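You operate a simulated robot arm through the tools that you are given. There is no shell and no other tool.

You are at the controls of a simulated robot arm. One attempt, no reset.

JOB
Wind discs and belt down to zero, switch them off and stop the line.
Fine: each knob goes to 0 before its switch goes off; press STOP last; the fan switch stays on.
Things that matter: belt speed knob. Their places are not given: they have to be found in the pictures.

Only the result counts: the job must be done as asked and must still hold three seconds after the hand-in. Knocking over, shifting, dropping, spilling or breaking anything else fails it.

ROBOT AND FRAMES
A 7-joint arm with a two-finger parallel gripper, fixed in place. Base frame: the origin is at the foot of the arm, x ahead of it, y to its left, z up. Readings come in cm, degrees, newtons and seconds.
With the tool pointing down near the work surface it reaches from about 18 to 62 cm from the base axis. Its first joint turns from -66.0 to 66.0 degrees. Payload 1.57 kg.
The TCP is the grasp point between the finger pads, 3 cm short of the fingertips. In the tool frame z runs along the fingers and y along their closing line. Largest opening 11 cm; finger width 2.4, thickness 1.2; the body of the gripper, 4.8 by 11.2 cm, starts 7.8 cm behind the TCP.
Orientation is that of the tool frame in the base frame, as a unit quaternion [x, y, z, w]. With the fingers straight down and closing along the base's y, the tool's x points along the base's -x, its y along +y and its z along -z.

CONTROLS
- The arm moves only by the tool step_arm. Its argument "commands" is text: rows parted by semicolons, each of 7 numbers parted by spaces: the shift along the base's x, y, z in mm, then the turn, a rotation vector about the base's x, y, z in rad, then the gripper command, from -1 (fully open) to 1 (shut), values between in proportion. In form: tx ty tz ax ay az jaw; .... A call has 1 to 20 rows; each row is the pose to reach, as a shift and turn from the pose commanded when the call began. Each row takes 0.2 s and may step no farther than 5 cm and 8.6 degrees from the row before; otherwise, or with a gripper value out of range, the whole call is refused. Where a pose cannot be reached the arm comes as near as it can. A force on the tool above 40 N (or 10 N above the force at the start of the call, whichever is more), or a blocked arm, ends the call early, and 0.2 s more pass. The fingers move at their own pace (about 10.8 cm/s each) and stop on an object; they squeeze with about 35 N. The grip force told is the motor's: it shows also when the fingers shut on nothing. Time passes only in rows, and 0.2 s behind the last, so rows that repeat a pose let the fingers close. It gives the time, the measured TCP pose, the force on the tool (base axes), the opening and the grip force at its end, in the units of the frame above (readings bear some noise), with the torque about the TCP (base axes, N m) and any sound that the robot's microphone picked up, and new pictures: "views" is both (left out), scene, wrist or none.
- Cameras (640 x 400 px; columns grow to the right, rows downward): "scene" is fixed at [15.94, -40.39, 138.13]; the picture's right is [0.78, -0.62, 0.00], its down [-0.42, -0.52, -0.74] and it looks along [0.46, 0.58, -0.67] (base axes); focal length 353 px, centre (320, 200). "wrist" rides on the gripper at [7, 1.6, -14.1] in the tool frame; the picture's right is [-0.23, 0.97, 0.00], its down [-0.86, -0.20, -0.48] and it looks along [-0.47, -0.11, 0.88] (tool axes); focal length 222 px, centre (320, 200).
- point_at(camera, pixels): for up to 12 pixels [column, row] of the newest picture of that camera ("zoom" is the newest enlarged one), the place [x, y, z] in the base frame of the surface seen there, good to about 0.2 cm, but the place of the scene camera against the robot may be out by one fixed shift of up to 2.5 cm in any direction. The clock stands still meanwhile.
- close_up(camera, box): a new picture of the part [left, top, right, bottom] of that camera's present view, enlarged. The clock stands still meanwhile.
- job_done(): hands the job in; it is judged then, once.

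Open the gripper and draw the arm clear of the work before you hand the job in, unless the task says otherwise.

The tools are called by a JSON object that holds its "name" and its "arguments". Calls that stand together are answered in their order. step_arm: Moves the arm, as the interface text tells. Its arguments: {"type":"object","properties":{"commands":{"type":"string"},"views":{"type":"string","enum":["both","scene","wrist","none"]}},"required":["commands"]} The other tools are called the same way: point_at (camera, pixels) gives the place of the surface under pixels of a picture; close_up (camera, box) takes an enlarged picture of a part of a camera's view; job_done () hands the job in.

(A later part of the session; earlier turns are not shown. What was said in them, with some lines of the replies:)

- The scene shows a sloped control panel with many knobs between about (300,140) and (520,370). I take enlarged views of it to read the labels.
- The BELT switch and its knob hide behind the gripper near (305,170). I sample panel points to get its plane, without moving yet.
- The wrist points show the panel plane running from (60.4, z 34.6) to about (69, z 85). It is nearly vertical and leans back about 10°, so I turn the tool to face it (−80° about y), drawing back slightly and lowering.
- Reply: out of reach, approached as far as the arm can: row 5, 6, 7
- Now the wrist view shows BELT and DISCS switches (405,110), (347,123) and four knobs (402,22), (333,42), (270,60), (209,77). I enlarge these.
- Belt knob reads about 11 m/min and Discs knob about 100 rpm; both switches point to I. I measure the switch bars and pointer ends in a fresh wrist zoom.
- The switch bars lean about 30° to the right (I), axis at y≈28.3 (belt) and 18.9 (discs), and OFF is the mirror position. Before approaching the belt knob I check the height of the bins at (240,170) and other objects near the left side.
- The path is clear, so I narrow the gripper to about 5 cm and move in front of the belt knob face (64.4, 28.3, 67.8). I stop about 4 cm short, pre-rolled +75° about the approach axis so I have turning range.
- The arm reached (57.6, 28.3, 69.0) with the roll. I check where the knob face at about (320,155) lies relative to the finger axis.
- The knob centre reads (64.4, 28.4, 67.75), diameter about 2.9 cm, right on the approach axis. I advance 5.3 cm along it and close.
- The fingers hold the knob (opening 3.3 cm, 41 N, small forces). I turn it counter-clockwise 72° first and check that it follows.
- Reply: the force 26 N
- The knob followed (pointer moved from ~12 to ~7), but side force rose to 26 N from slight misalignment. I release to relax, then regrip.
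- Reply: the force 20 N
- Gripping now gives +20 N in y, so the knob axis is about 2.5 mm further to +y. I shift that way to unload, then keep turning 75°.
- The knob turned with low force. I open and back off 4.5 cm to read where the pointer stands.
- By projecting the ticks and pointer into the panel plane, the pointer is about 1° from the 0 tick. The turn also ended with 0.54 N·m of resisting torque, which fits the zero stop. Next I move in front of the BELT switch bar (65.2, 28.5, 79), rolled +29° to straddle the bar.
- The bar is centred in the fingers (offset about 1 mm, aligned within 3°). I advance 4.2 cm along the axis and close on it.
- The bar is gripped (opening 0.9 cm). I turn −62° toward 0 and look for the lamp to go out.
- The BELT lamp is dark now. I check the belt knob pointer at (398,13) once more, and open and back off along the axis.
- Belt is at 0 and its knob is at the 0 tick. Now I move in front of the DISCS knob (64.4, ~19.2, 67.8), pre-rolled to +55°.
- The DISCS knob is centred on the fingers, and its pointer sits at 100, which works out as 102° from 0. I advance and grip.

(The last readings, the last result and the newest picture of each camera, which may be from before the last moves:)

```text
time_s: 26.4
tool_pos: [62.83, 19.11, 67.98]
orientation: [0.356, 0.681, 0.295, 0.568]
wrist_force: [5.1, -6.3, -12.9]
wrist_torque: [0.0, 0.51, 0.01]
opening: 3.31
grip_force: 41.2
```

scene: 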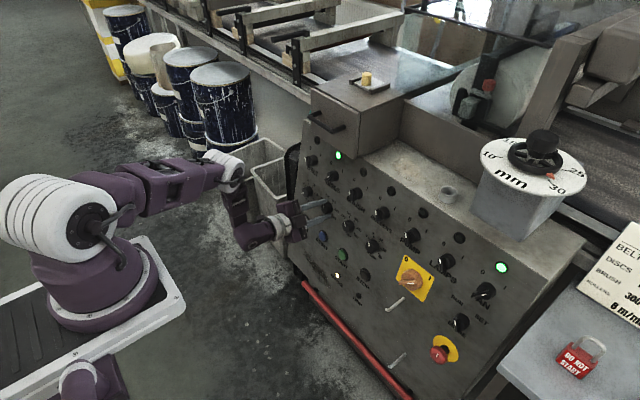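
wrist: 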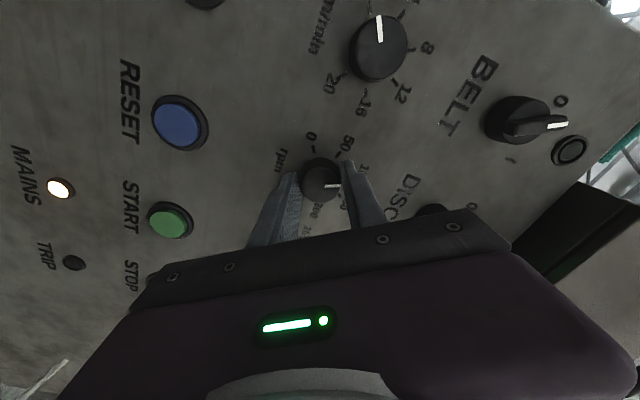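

Grip is good with a 13 N side load along −closing direction. I shift 1.6 mm that way to unload and turn −104°.

{"name": "step_arm", "arguments": {"commands": "0 -1 -1.3 0 0 0 1; 0 -1 -1.3 -0.1374 0 0.0247 1; 0 -1 -1.3 -0.2748 0 0.0494 1; 0 -1 -1.3 -0.4122 0 0.0741 1; 0 -1 -1.3 -0.5496 0 0.0989 1; 0 -1 -1.3 -0.687 0 0.1236 1; 0 -1 -1.3 -0.8244 0 0.1483 1; 0 -1 -1.3 -0.9618 0 0.173 1; 0 -1 -1.3 -1.0992 0 0.1977 1; 0 -1 -1.3 -1.2366 0 0.2224 1; 0 -1 -1.3 -1.374 0 0.2472 1; 0 -1 -1.3 -1.5114 0 0.2719 1; 0 -1 -1.3 -1.6488 0 0.2966 1; 0 -1 -1.3 -1.7862 0 0.3213 1; 0 -1 -1.3 -1.7862 0 0.3213 1"}}

{"name": "close_up", "arguments": {"camera": "wrist", "box": [240, 100, 400, 200]}}

```text
time_s: 29.6
tool_pos: [62.83, 18.92, 67.97]
orientation: [-0.317, 0.697, -0.267, 0.584]
wrist_force: [-2.6, -7.4, 8.8]
wrist_torque: [0.27, 0.11, -0.78]
opening: 3.3
grip_force: 40.8
```

scene: 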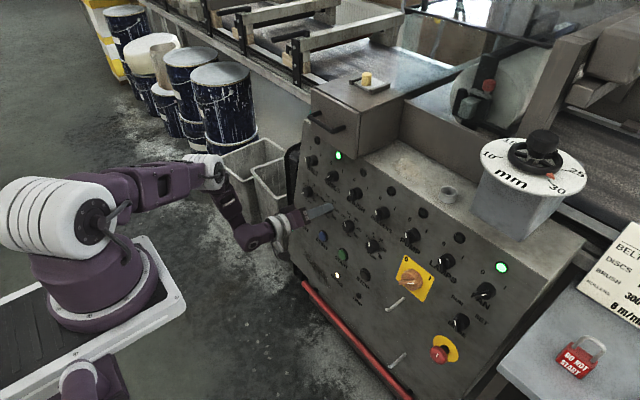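
wrist: 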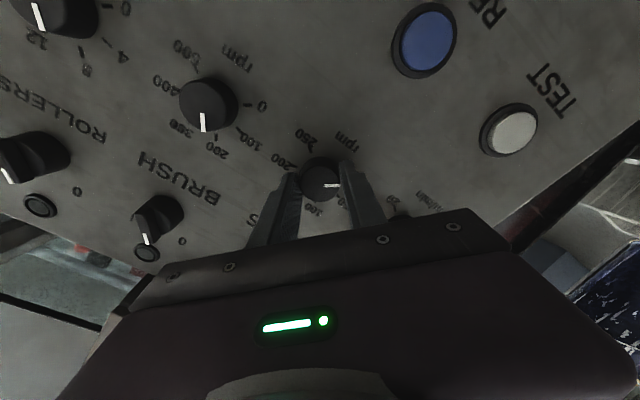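

```text
4.00 times, centred on (320, 150) of wrist
```

zoom: 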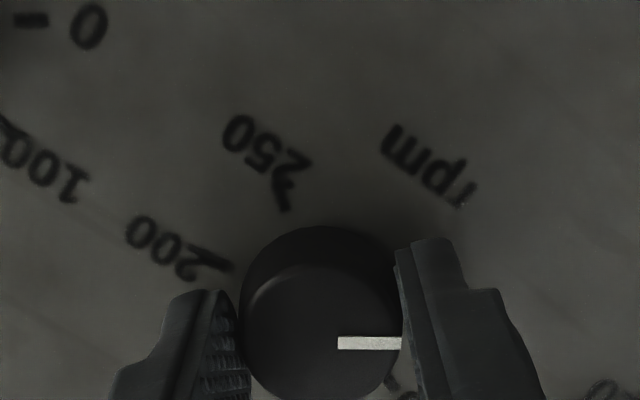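

The resisting torque about the axis is 0.4 N·m, so the knob has likely met its zero stop. I release, back off 6 cm, and read the pointer.

{"name": "step_arm", "arguments": {"commands": "0 -1 -1 0 0 0 0.1; 0 -1 -1 0 0 0 0.1; -22 0 4 0 0 0 0.1; -44 0 8 0 0 0 0.1; -60 0 10.8 0 0 0 0.1; -60 0 10.8 0 0 0 0.1"}}

{"name": "close_up", "arguments": {"camera": "wrist", "box": [240, 80, 400, 180]}}

{"name": "close_up", "arguments": {"camera": "scene", "box": [290, 170, 370, 220]}}

```text
time_s: 31.0
tool_pos: [56.66, 18.96, 68.9]
orientation: [-0.317, 0.698, -0.267, 0.584]
wrist_force: [-0.4, -0.3, 0.3]
wrist_torque: [0.02, 0.0, -0.02]
opening: 4.96
grip_force: 0.0
```

scene: 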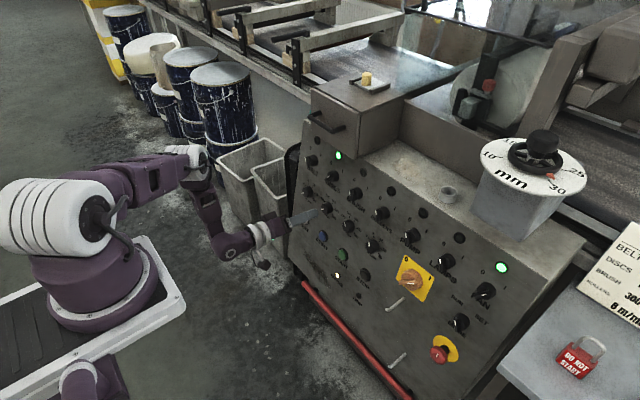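
wrist: 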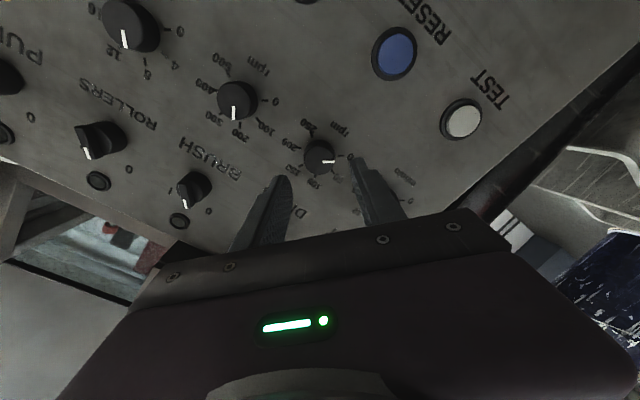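

```text
4.00 times, centred on (320, 130) of wrist
```

zoom: 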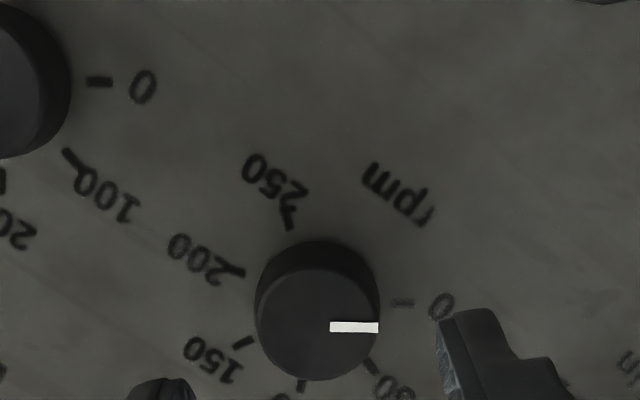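

```text
8.00 times, centred on (330, 195) of scene
```

zoom: 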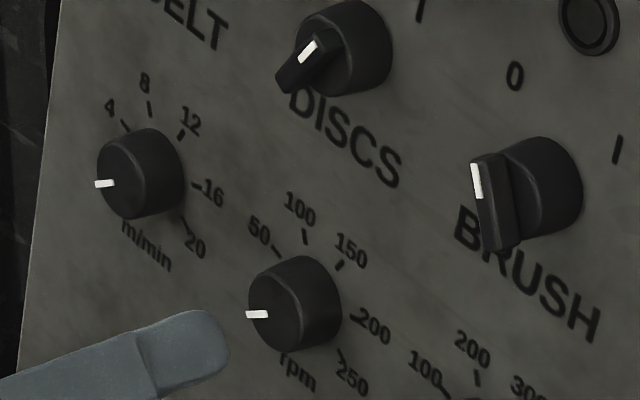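

Projected, the DISCS pointer is within about 1–2° of the 0 tick, possibly a hair above it. I regrip and turn another −7° to seat it firmly against the stop.

{"name": "step_arm", "arguments": {"commands": "20 0 -3.6 0 0 0 0.1; 40 0 -7.2 0 0 0 0.1; 60 0 -10.8 0 0 0 0.1; 60 0 -10.8 0 0 0 0.1; 60 0 -10.8 0 0 0 0.6; 60 0 -10.8 0 0 0 1; 60 0 -10.8 0 0 0 1", "views": "none"}}

{"name": "step_arm", "arguments": {"commands": "0 0 0 -0.03 0 0.0054 1; 0 0 0 -0.06 0 0.0108 1; 0 0 0 -0.09 0 0.0162 1; 0 0 0 -0.12 0 0.0216 1; 0 0 0 -0.12 0 0.0216 1", "views": "wrist"}}

```text
time_s: 32.6
tool_pos: [62.98, 18.82, 67.99]
orientation: [-0.317, 0.698, -0.267, 0.584]
wrist_force: [5.3, -4.1, 3.6]
wrist_torque: [0.0, -0.18, -0.13]
opening: 3.3
grip_force: 41.1
```

```text
time_s: 33.8
tool_pos: [62.79, 18.86, 67.92]
orientation: [-0.36, 0.677, -0.302, 0.566]
wrist_force: [-9.3, -17.3, 12.9]
wrist_torque: [0.03, -0.43, -0.6]
opening: 3.3
grip_force: 40.7
```

wrist: 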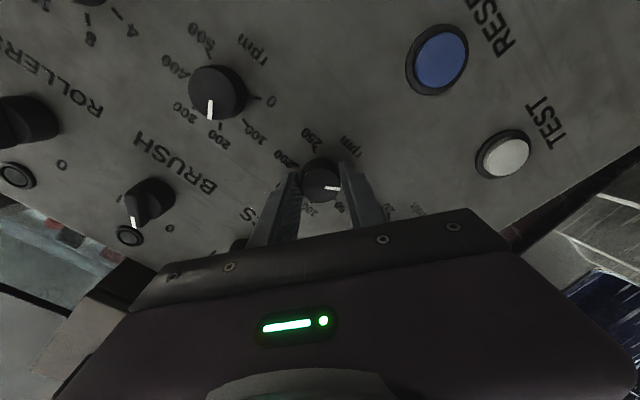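

The pointer now tilts relative to the fingers, so the knob stayed while the fingers slipped, which confirms the stop. I release, back off and re-read.

{"name": "step_arm", "arguments": {"commands": "0 0 0 0 0 0 0.1; 0 0 0 0 0 0 0.1; -22 0 4 0 0 0 0.1; -44 0 8 0 0 0 0.1; -60 0 10.8 0 0 0 0.1; -60 0 10.8 0 0 0 0.1"}}

{"name": "close_up", "arguments": {"camera": "wrist", "box": [240, 80, 400, 180]}}

{"name": "close_up", "arguments": {"camera": "scene", "box": [290, 170, 370, 220]}}

```text
time_s: 35.2
tool_pos: [56.66, 18.95, 69.01]
orientation: [-0.359, 0.677, -0.302, 0.567]
wrist_force: [-0.1, 0.3, 0.3]
wrist_torque: [-0.03, -0.03, 0.05]
opening: 4.91
grip_force: 0.0
```

scene: 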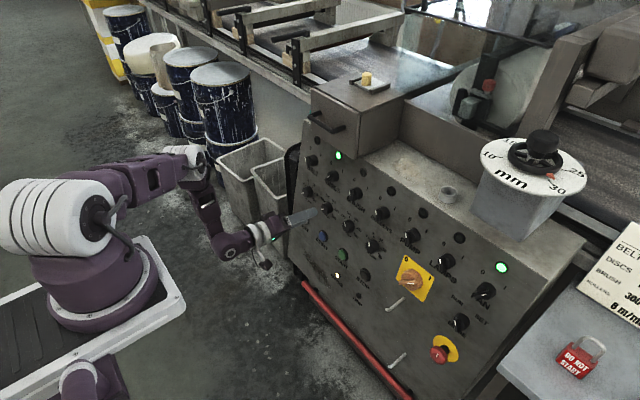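
wrist: 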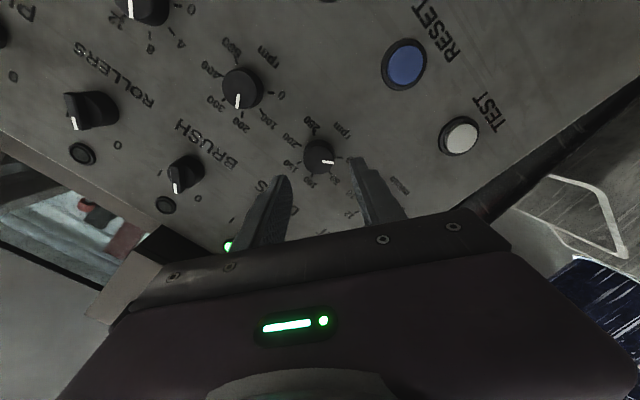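

```text
4.00 times, centred on (320, 130) of wrist
```

zoom: 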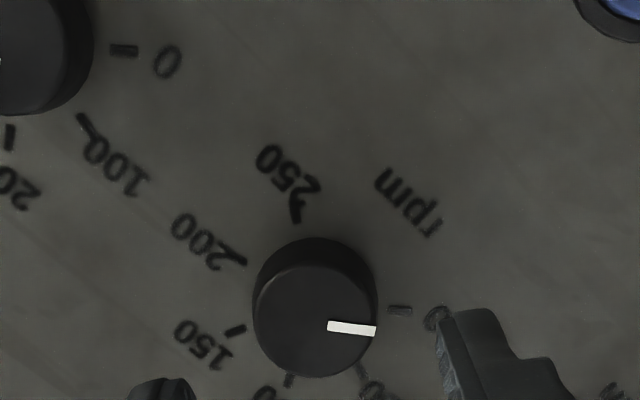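

```text
8.00 times, centred on (330, 195) of scene
```

zoom: 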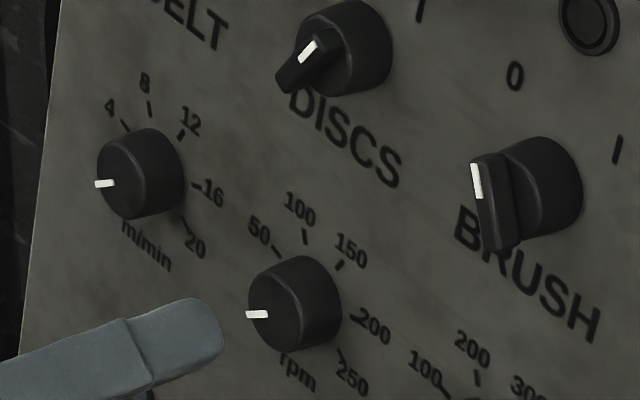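

The pointer did not move, so both knobs sit on the 0 stop. Now I move in front of the DISCS switch bar (65.2, 19.0, 79), rolled to +31°.

{"name": "step_arm", "arguments": {"commands": "0 0 10 0.1358 0 -0.0244 0.1; 0 0 20 0.2716 0 -0.0488 0.1; 2 0 30 0.4074 0 -0.0732 0.1; 4 0 40 0.5432 0 -0.0976 0.1; 6 0 50 0.679 0 -0.122 0.1; 8 0 60 0.8148 0 -0.1464 0.1; 10 0 70 0.9506 0 -0.1708 0.1; 12 0 80 1.0864 0 -0.1952 0.1; 14 -1 90 1.2222 0 -0.2196 0.1; 17 -1 100 1.358 0 -0.244 0.1; 20.5 -1 110.5 1.494 0 -0.2685 0.1; 20.5 -1 110.5 1.494 0 -0.2685 0.1"}}

{"name": "close_up", "arguments": {"camera": "wrist", "box": [240, 80, 400, 180]}}

```text
time_s: 37.8
tool_pos: [58.83, 18.98, 80.09]
orientation: [0.206, 0.739, 0.172, 0.618]
wrist_force: [-0.3, 0.3, 0.3]
wrist_torque: [-0.01, 0.03, 0.0]
opening: 4.94
grip_force: 0.1
```

scene: 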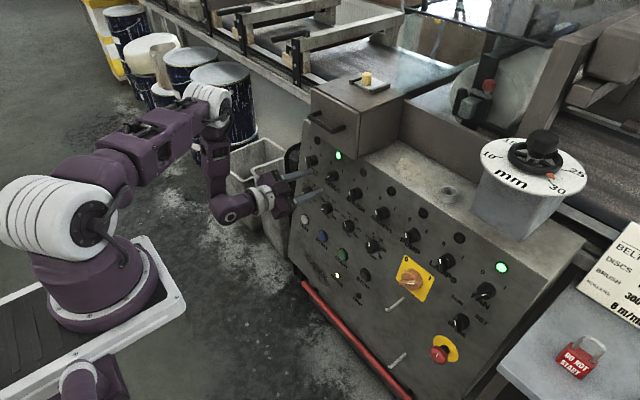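
wrist: 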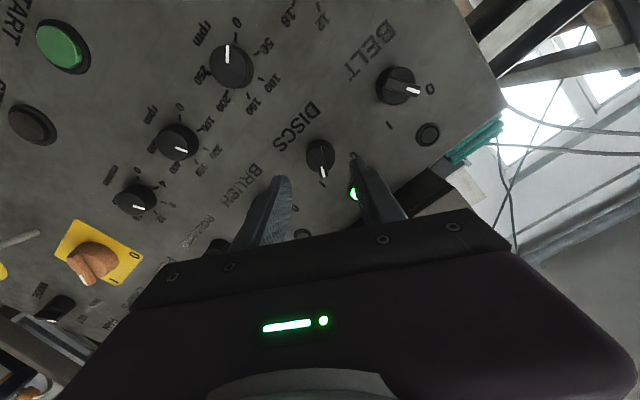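

```text
4.00 times, centred on (320, 130) of wrist
```

zoom: 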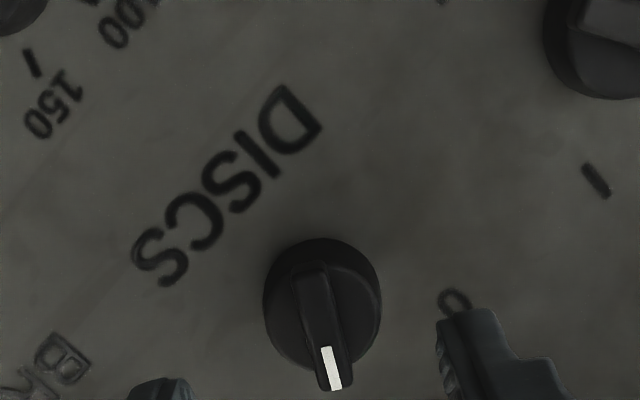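

The bar sits in the same place between the fingers as BELT did, and the DISCS knob at (230,55) points to 0. I advance, grip, and check.

{"name": "step_arm", "arguments": {"commands": "14 0.5 -2.5 0 0 0 0.1; 28 0.5 -5 0 0 0 0.2; 41.3 0.5 -7.4 0 0 0 0.3; 41.3 0.5 -7.4 0 0 0 0.3; 41.3 0.5 -7.4 0 0 0 0.6; 41.3 0.5 -7.4 0 0 0 1; 41.3 0.5 -7.4 0 0 0 1; 41.3 0.5 -7.4 0 0 0 1", "views": "wrist"}}

```text
time_s: 39.6
tool_pos: [62.9, 19.01, 79.31]
orientation: [0.203, 0.739, 0.172, 0.619]
wrist_force: [4.0, 15.3, 9.5]
wrist_torque: [-0.58, 0.03, 0.53]
opening: 0.87
grip_force: 27.2
```

wrist: 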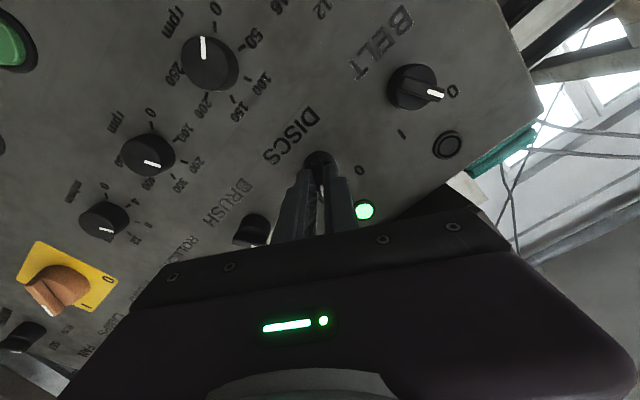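

The bar is gripped with an 18 N side load toward +y/+z. I shift 2 mm that way to relieve it and turn −64° toward 0.

{"name": "step_arm", "arguments": {"commands": "0 1.8 1 0 0 0 1; 0 1.8 1 -0.137 0 0.0246 1; 0 1.8 1 -0.274 0 0.0493 1; 0 1.8 1 -0.411 0 0.0739 1; 0 1.8 1 -0.548 0 0.0986 1; 0 1.8 1 -0.685 0 0.1232 1; 0 1.8 1 -0.822 0 0.1479 1; 0 1.8 1 -0.959 0 0.1725 1; 0 1.8 1 -1.096 0 0.1972 1; 0 1.8 1 -1.096 0 0.1972 1"}}

{"name": "close_up", "arguments": {"camera": "scene", "box": [290, 120, 386, 180]}}

```text
time_s: 41.8
tool_pos: [63.07, 18.99, 79.46]
orientation: [-0.215, 0.736, -0.184, 0.615]
wrist_force: [-1.9, -16.2, 2.1]
wrist_torque: [0.55, 0.58, -0.72]
opening: 0.95
grip_force: 28.7
```

scene: 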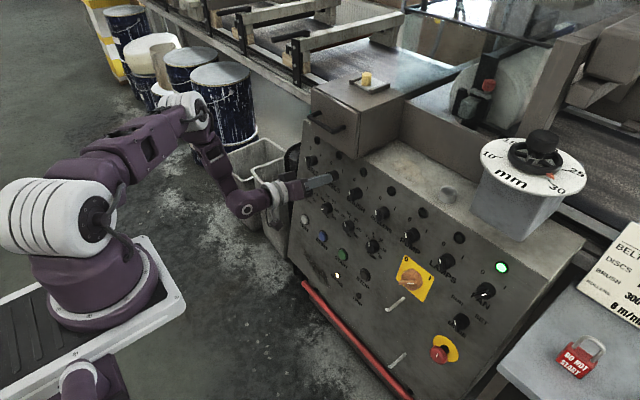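
wrist: 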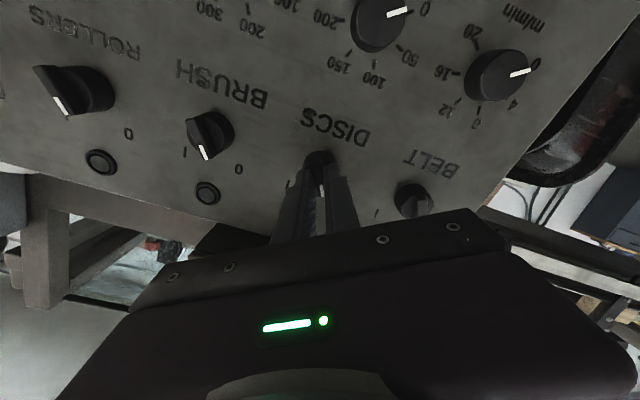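

```text
6.67 times, centred on (338, 150) of scene
```

zoom: 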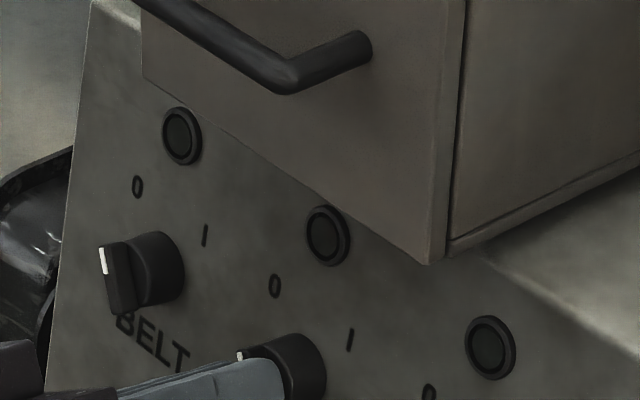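

The DISCS lamp is out too, and FAN stays lit at (501,267). I release and back off.

{"name": "step_arm", "arguments": {"commands": "0 0 0 0 0 0 0.6; 0 0 0 0 0 0 0.1; -20 0 3.6 0 0 0 0.1; -40 0 7.2 0 0 0 0.1; -70 0 12.6 0 0 0 0.1; -70 0 12.6 0 0 0 0.1"}}

{"name": "close_up", "arguments": {"camera": "wrist", "box": [240, 60, 432, 180]}}

{"name": "close_up", "arguments": {"camera": "scene", "box": [290, 120, 386, 180]}}

{"name": "close_up", "arguments": {"camera": "scene", "box": [310, 230, 406, 290]}}

```text
time_s: 43.2
tool_pos: [55.82, 19.18, 80.73]
orientation: [-0.216, 0.736, -0.182, 0.615]
wrist_force: [-0.5, -0.2, 0.0]
wrist_torque: [-0.04, 0.0, 0.01]
opening: 4.96
grip_force: 0.0
```

scene: 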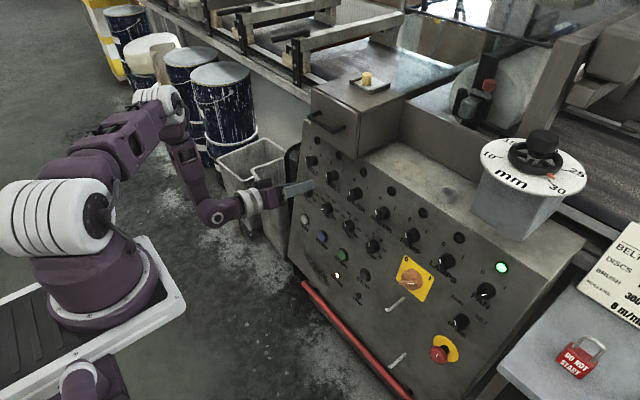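
wrist: 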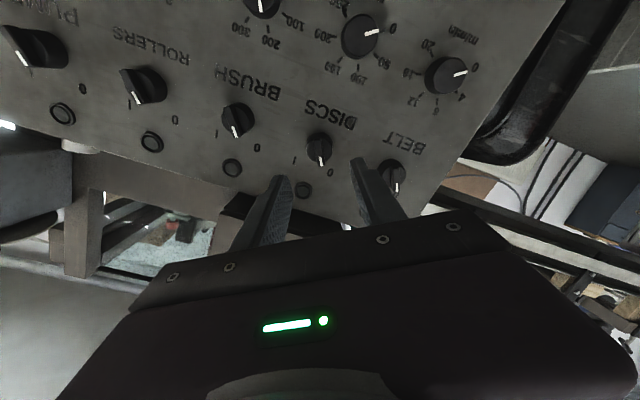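

```text
3.33 times, centred on (336, 120) of wrist
```

zoom: 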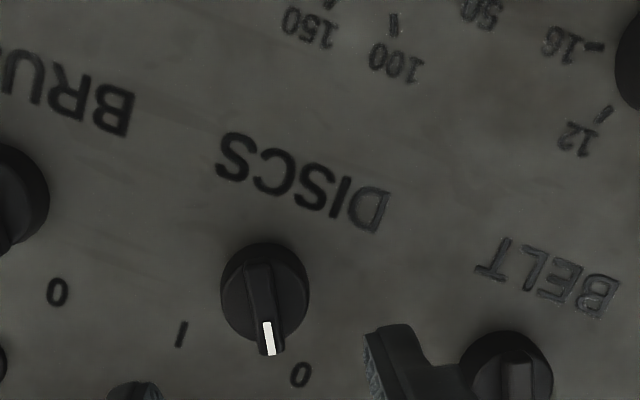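

```text
6.67 times, centred on (338, 150) of scene
```

zoom: 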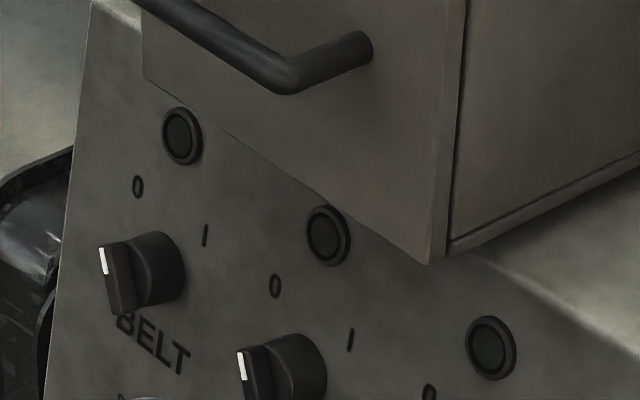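

```text
6.67 times, centred on (358, 260) of scene
```

zoom: 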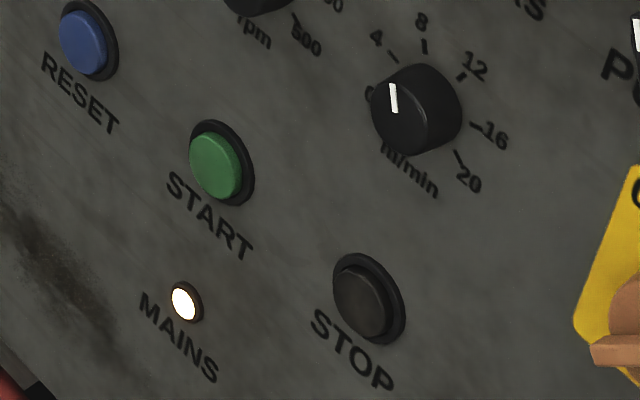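

Both switches are at 0. I shut the fingers and move in front of STOP (about 63.5, 0.3, 56.9), with tips 5 cm off.

{"name": "step_arm", "arguments": {"commands": "0 -16 -19 0.0473 0 -0.0085 0.5; 0 -32 -37 0.0945 0 -0.017 1; 0 -47 -56 0.1418 0 -0.0255 1; 0 -63 -75 0.189 0 -0.034 1; 0 -79 -93 0.2363 0 -0.0425 1; 0 -95 -112 0.2835 0 -0.051 1; -1 -110 -131 0.3308 0 -0.0595 1; -1 -126 -149 0.378 0 -0.068 1; -2 -142 -168 0.4253 0 -0.0765 1; -2 -158 -187 0.4725 0 -0.085 1; -3 -174 -205 0.52 0 -0.0935 1; -3 -189 -224 0.567 0 -0.102 1; -3 -189 -224 0.567 0 -0.102 1"}}

{"name": "close_up", "arguments": {"camera": "wrist", "box": [240, 80, 400, 180]}}

```text
time_s: 46.0
tool_pos: [58.79, 0.79, 65.76]
orientation: [0.001, 0.767, 0.002, 0.641]
wrist_force: [0.1, -0.5, -0.4]
wrist_torque: [0.0, 0.0, -0.02]
opening: 0.0
grip_force: 21.6
out of reach, approached as far as the arm can: row 9, 10, 11, 12, 13
```

scene: 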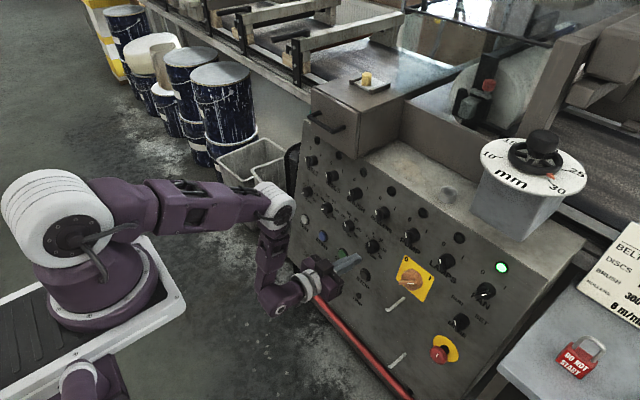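
wrist: 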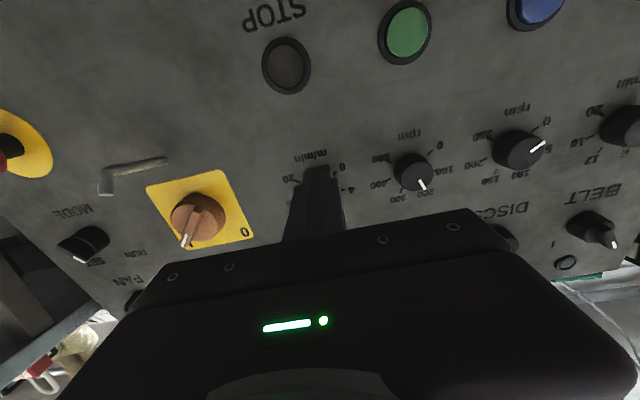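

```text
4.00 times, centred on (320, 130) of wrist
```

zoom: 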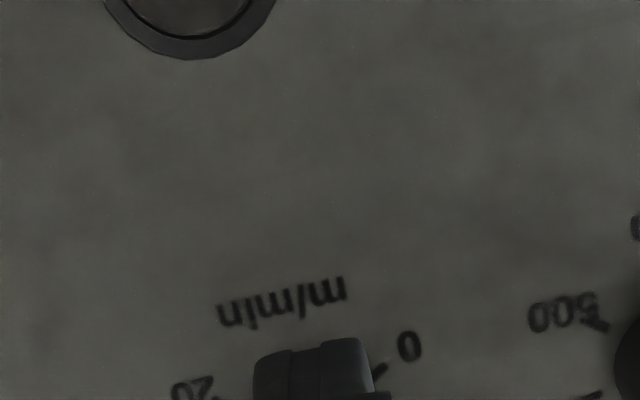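

The arm can't hold a level tool that low (it stopped at (58.8, 0.8, 65.8), touching nothing). I pitch the tool downward about y, which raises the wrist, and see whether the target in front of STOP becomes reachable.

{"name": "step_arm", "arguments": {"commands": "0 0 0 0 0.1 0 1; 0 0 0 0 0.2 0 1; 0 0 0 0 0.3 0 1; 0 0 0 0 0.4 0 1; 0 0 0 0 0.5 0 1; 0 0 0 0 0.5 0 1"}}

```text
time_s: 47.4
tool_pos: [58.39, 0.71, 65.72]
orientation: [0.003, 0.902, 0.0, 0.432]
wrist_force: [0.0, 0.4, 0.4]
wrist_torque: [-0.02, 0.03, -0.02]
opening: 0.0
grip_force: 21.5
```

scene: 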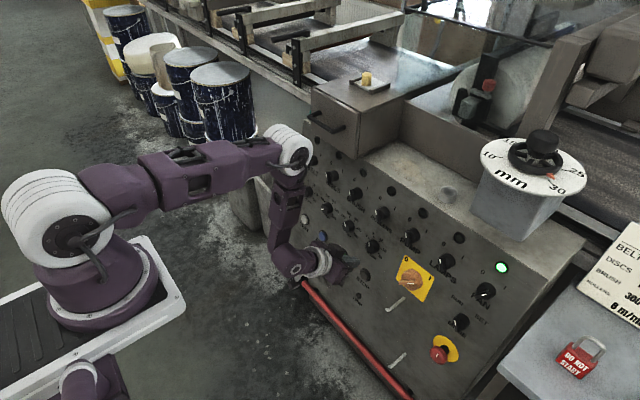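
wrist: 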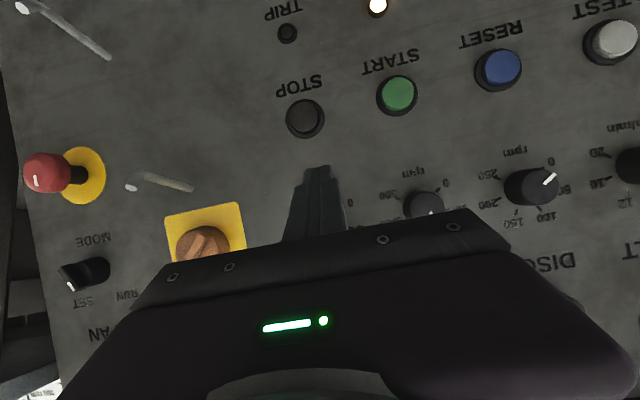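

The command base follows the clipped pose, and the tool now points 39° below horizontal. I measure STOP at (305,118).

{"name": "point_at", "arguments": {"camera": "wrist", "pixels": [[305, 118], [295, 118], [315, 118], [305, 108], [304, 128], [323, 118], [400, 95], [260, 130], [350, 130]]}}

{"name": "close_up", "arguments": {"camera": "wrist", "box": [240, 80, 400, 180]}}

```text
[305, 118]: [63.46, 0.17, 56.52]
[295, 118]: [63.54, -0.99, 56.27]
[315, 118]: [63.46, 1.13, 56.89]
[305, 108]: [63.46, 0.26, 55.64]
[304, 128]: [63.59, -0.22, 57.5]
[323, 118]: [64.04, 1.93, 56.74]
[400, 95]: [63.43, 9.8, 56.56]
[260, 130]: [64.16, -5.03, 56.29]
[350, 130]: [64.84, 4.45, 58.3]
```

```text
4.00 times, centred on (320, 130) of wrist
```

zoom: 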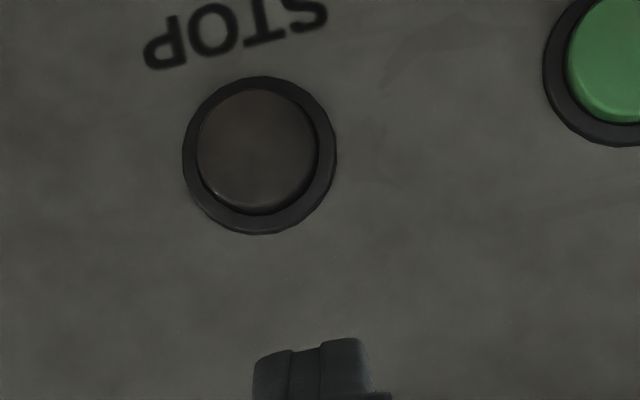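

STOP's face is at (63.5, 0.15, 56.5), protruding about 0.8 cm with 2.8 cm diameter. I lower the tool to stand about 3 cm in front of it along the panel normal.

{"name": "step_arm", "arguments": {"commands": "-6 -1 -13 0 0 0 1; -10 -2 -26 0 0 0 1; -10 -3 -39 0 0 0 1; -10 -4 -52 0 0 0 1; -10 -5 -65 0 0 0 1; -10 -5.6 -77 0 0 0 1; -10 -5.6 -77 0 0 0 1"}}

{"name": "close_up", "arguments": {"camera": "wrist", "box": [240, 80, 400, 180]}}

{"name": "close_up", "arguments": {"camera": "scene", "box": [310, 230, 406, 290]}}

```text
time_s: 49.0
tool_pos: [57.46, 0.18, 57.84]
orientation: [0.001, 0.902, 0.001, 0.432]
wrist_force: [0.5, 0.1, -0.4]
wrist_torque: [0.01, -0.03, 0.0]
opening: 0.0
grip_force: 21.3
```

scene: 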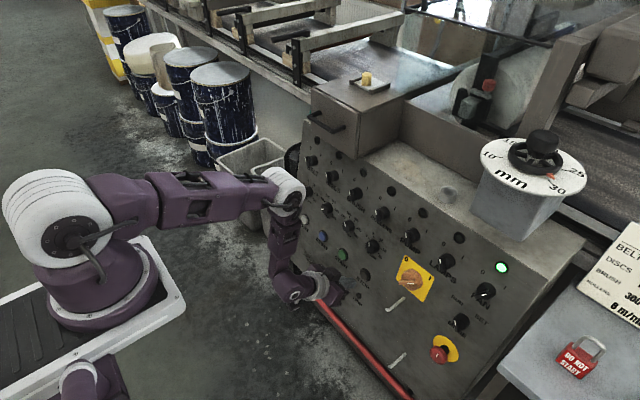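
wrist: 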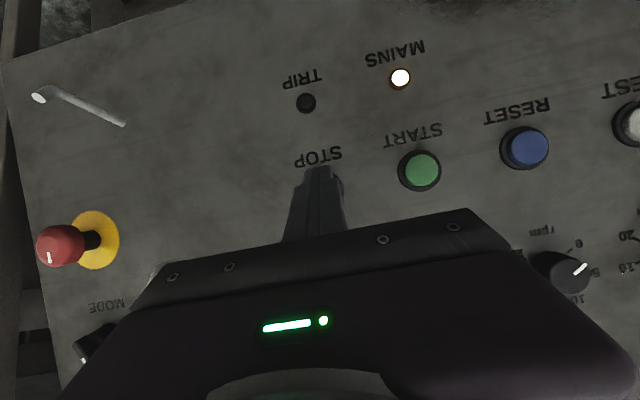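

```text
4.00 times, centred on (320, 130) of wrist
```

zoom: 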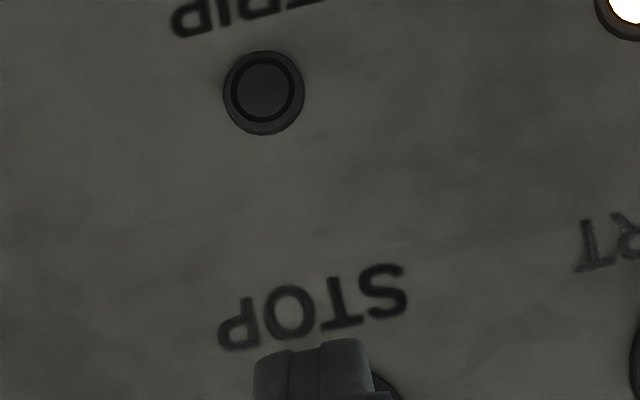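

```text
6.67 times, centred on (358, 260) of scene
```

zoom: 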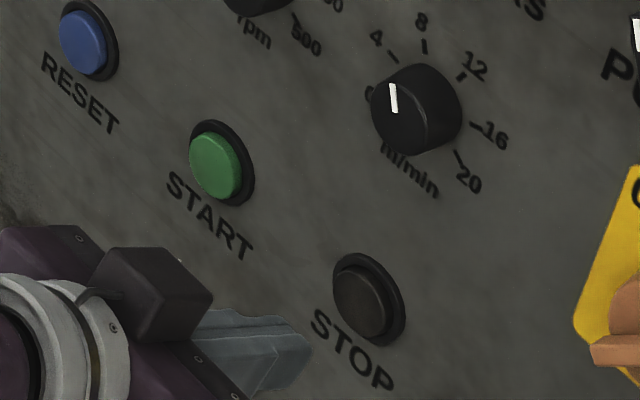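

The tip is aligned in front of STOP. I push along the panel normal in small steps, watching force and sound.

{"name": "step_arm", "arguments": {"commands": "12 0 -2.2 0 0 0 1; 22 0 -4 0 0 0 1; 26 0 -4.7 0 0 0 1; 28 0 -5 0 0 0 1; 30 0 -5.4 0 0 0 1; 32 0 -5.8 0 0 0 1; 33 0 -5.9 0 0 0 1"}}

{"name": "close_up", "arguments": {"camera": "scene", "box": [310, 230, 406, 290]}}

```text
time_s: 50.6
tool_pos: [60.61, 0.23, 57.21]
orientation: [0.001, 0.902, 0.001, 0.432]
wrist_force: [-2.5, -0.7, 2.0]
wrist_torque: [0.01, -0.02, -0.03]
opening: 0.0
grip_force: 21.3
heard: click
```

scene: 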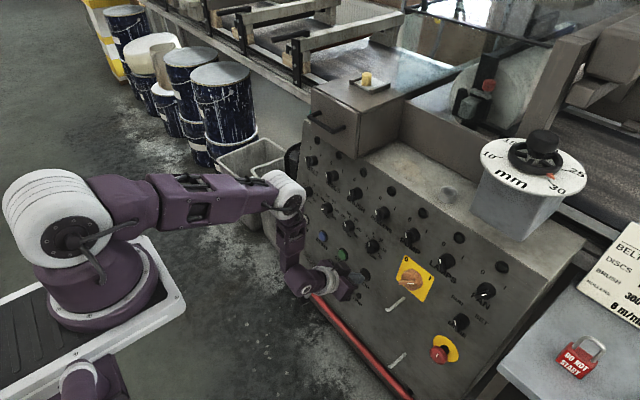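
wrist: 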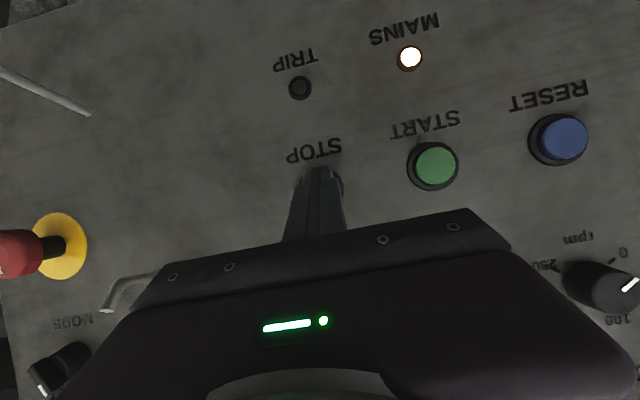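

```text
6.67 times, centred on (358, 260) of scene
```

zoom: 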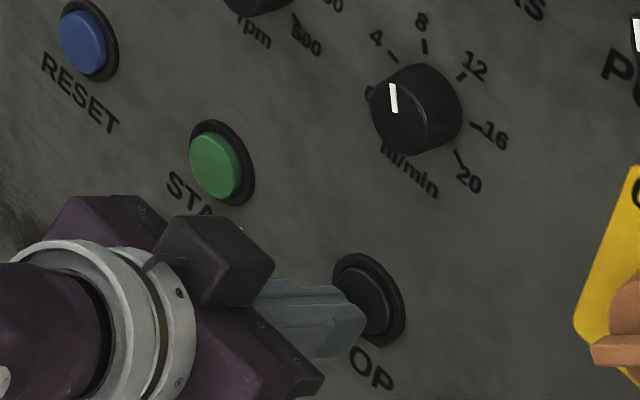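

A click was heard and the running lamp at (501,267) went dark: the line has stopped. I retreat along the same path and then raise the arm clear and open.

{"name": "step_arm", "arguments": {"commands": "-12 0 2.2 0 0 0 1; -24 0 4.3 0 0 0 1; -33 0 6 0 0 0 1; -34 1 22 0 0 0 1; -35 2 42 0 0 0 1; -35 3 62 0 0 0 1; -40 4 85 0 0 0 1; -60 5 110 0 0 0 1; -80 5 140 0 0 0 0.5; -100 5 170 0 0 0 0; -120 5 200 0 0 0 0; -140 5 230 0 0 0 0; -140 5 230 0 0 0 0"}}

{"name": "close_up", "arguments": {"camera": "scene", "box": [290, 130, 418, 210]}}

{"name": "close_up", "arguments": {"camera": "scene", "box": [390, 210, 550, 310]}}

{"name": "close_up", "arguments": {"camera": "scene", "box": [290, 170, 370, 220]}}

```text
time_s: 53.4
tool_pos: [46.55, 0.84, 80.15]
orientation: [0.002, 0.902, 0.0, 0.432]
wrist_force: [-0.4, -0.8, -0.6]
wrist_torque: [-0.03, -0.02, -0.01]
opening: 5.47
grip_force: 0.0
```

scene: 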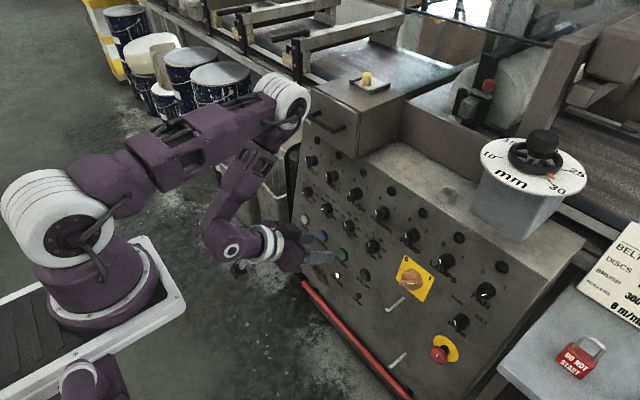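
wrist: 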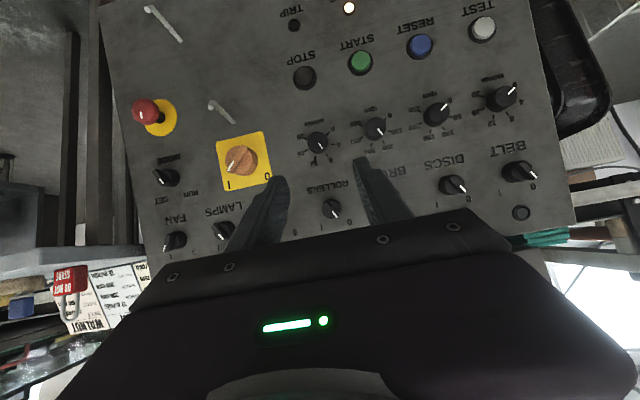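

```text
5.00 times, centred on (354, 170) of scene
```

zoom: 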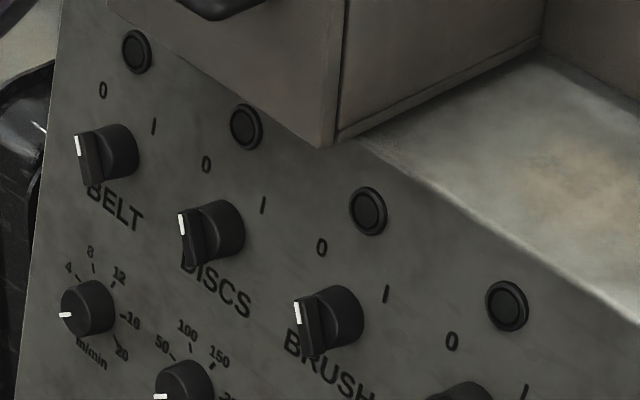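

```text
4.00 times, centred on (470, 260) of scene
```

zoom: 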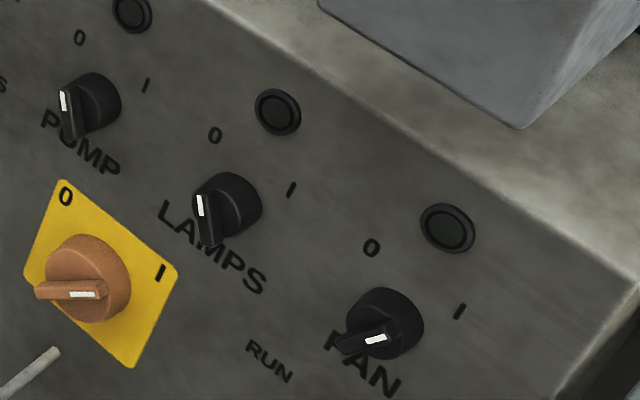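

```text
8.00 times, centred on (330, 195) of scene
```

zoom: 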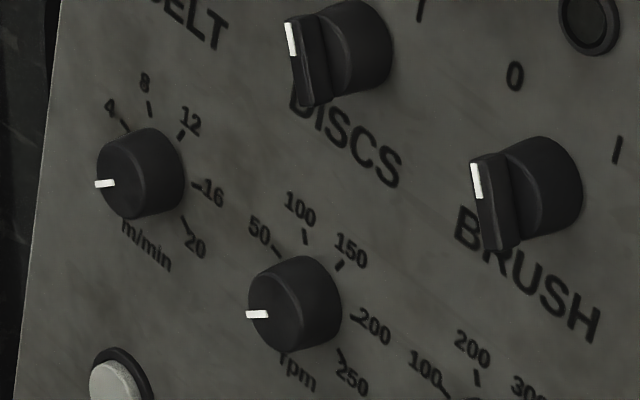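

BELT and DISCS knobs and switches are at 0, the FAN switch still points to I, and the line is stopped. I open fully and draw back a bit more.

{"name": "step_arm", "arguments": {"commands": "-20 0 20 0 0 0 -0.5; -40 0 40 0 0 0 -1; -60 0 60 0 0 0 -1; -60 0 60 0 0 0 -1", "views": "scene"}}

```text
time_s: 54.4
tool_pos: [45.79, 0.79, 80.8]
orientation: [0.002, 0.902, 0.001, 0.432]
wrist_force: [0.3, 1.1, 0.2]
wrist_torque: [-0.01, -0.03, -0.02]
opening: 11.0
grip_force: 0.1
out of reach, approached as far as the arm can: row 1, 2, 3, 4
```

scene: 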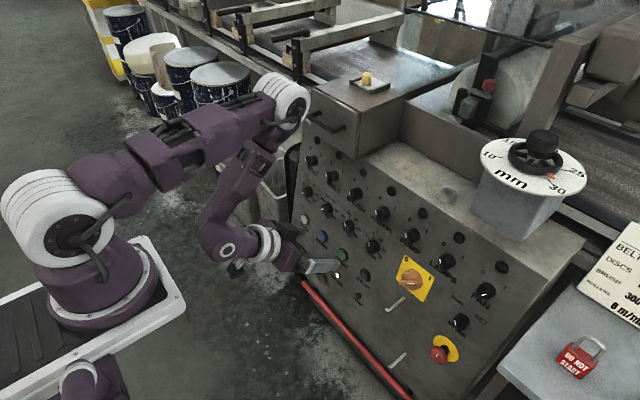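

The gripper is open and about 16 cm clear of the panel, and nothing else has moved. I hand the job in.

{"name": "job_done", "arguments": {}}

```text
The job is handed in.
```

The job is done and handed in: the belt and discs knobs are at 0, both their switches are off, and the line is stopped.

- **Knobs:** Each went to 0 before its switch. In the last pictures both pointers sit on the 0 mark. I turned the discs knob a little further to check, and it stayed put against its stop.
- **Switches:** The BELT and DISCS lamps went out when their switches were turned to 0.
- **Stop:** I pressed STOP last and heard a click. The fan lamp went dark at that moment, as the line stopped.
- **Fan:** The fan switch was not touched and still points to I.

The only hitch was that the arm could not reach STOP with the tool level, so I pressed it with the tool tilted downward. At hand-in the gripper was open and clear of the panel. I saw nothing else moved or knocked over.
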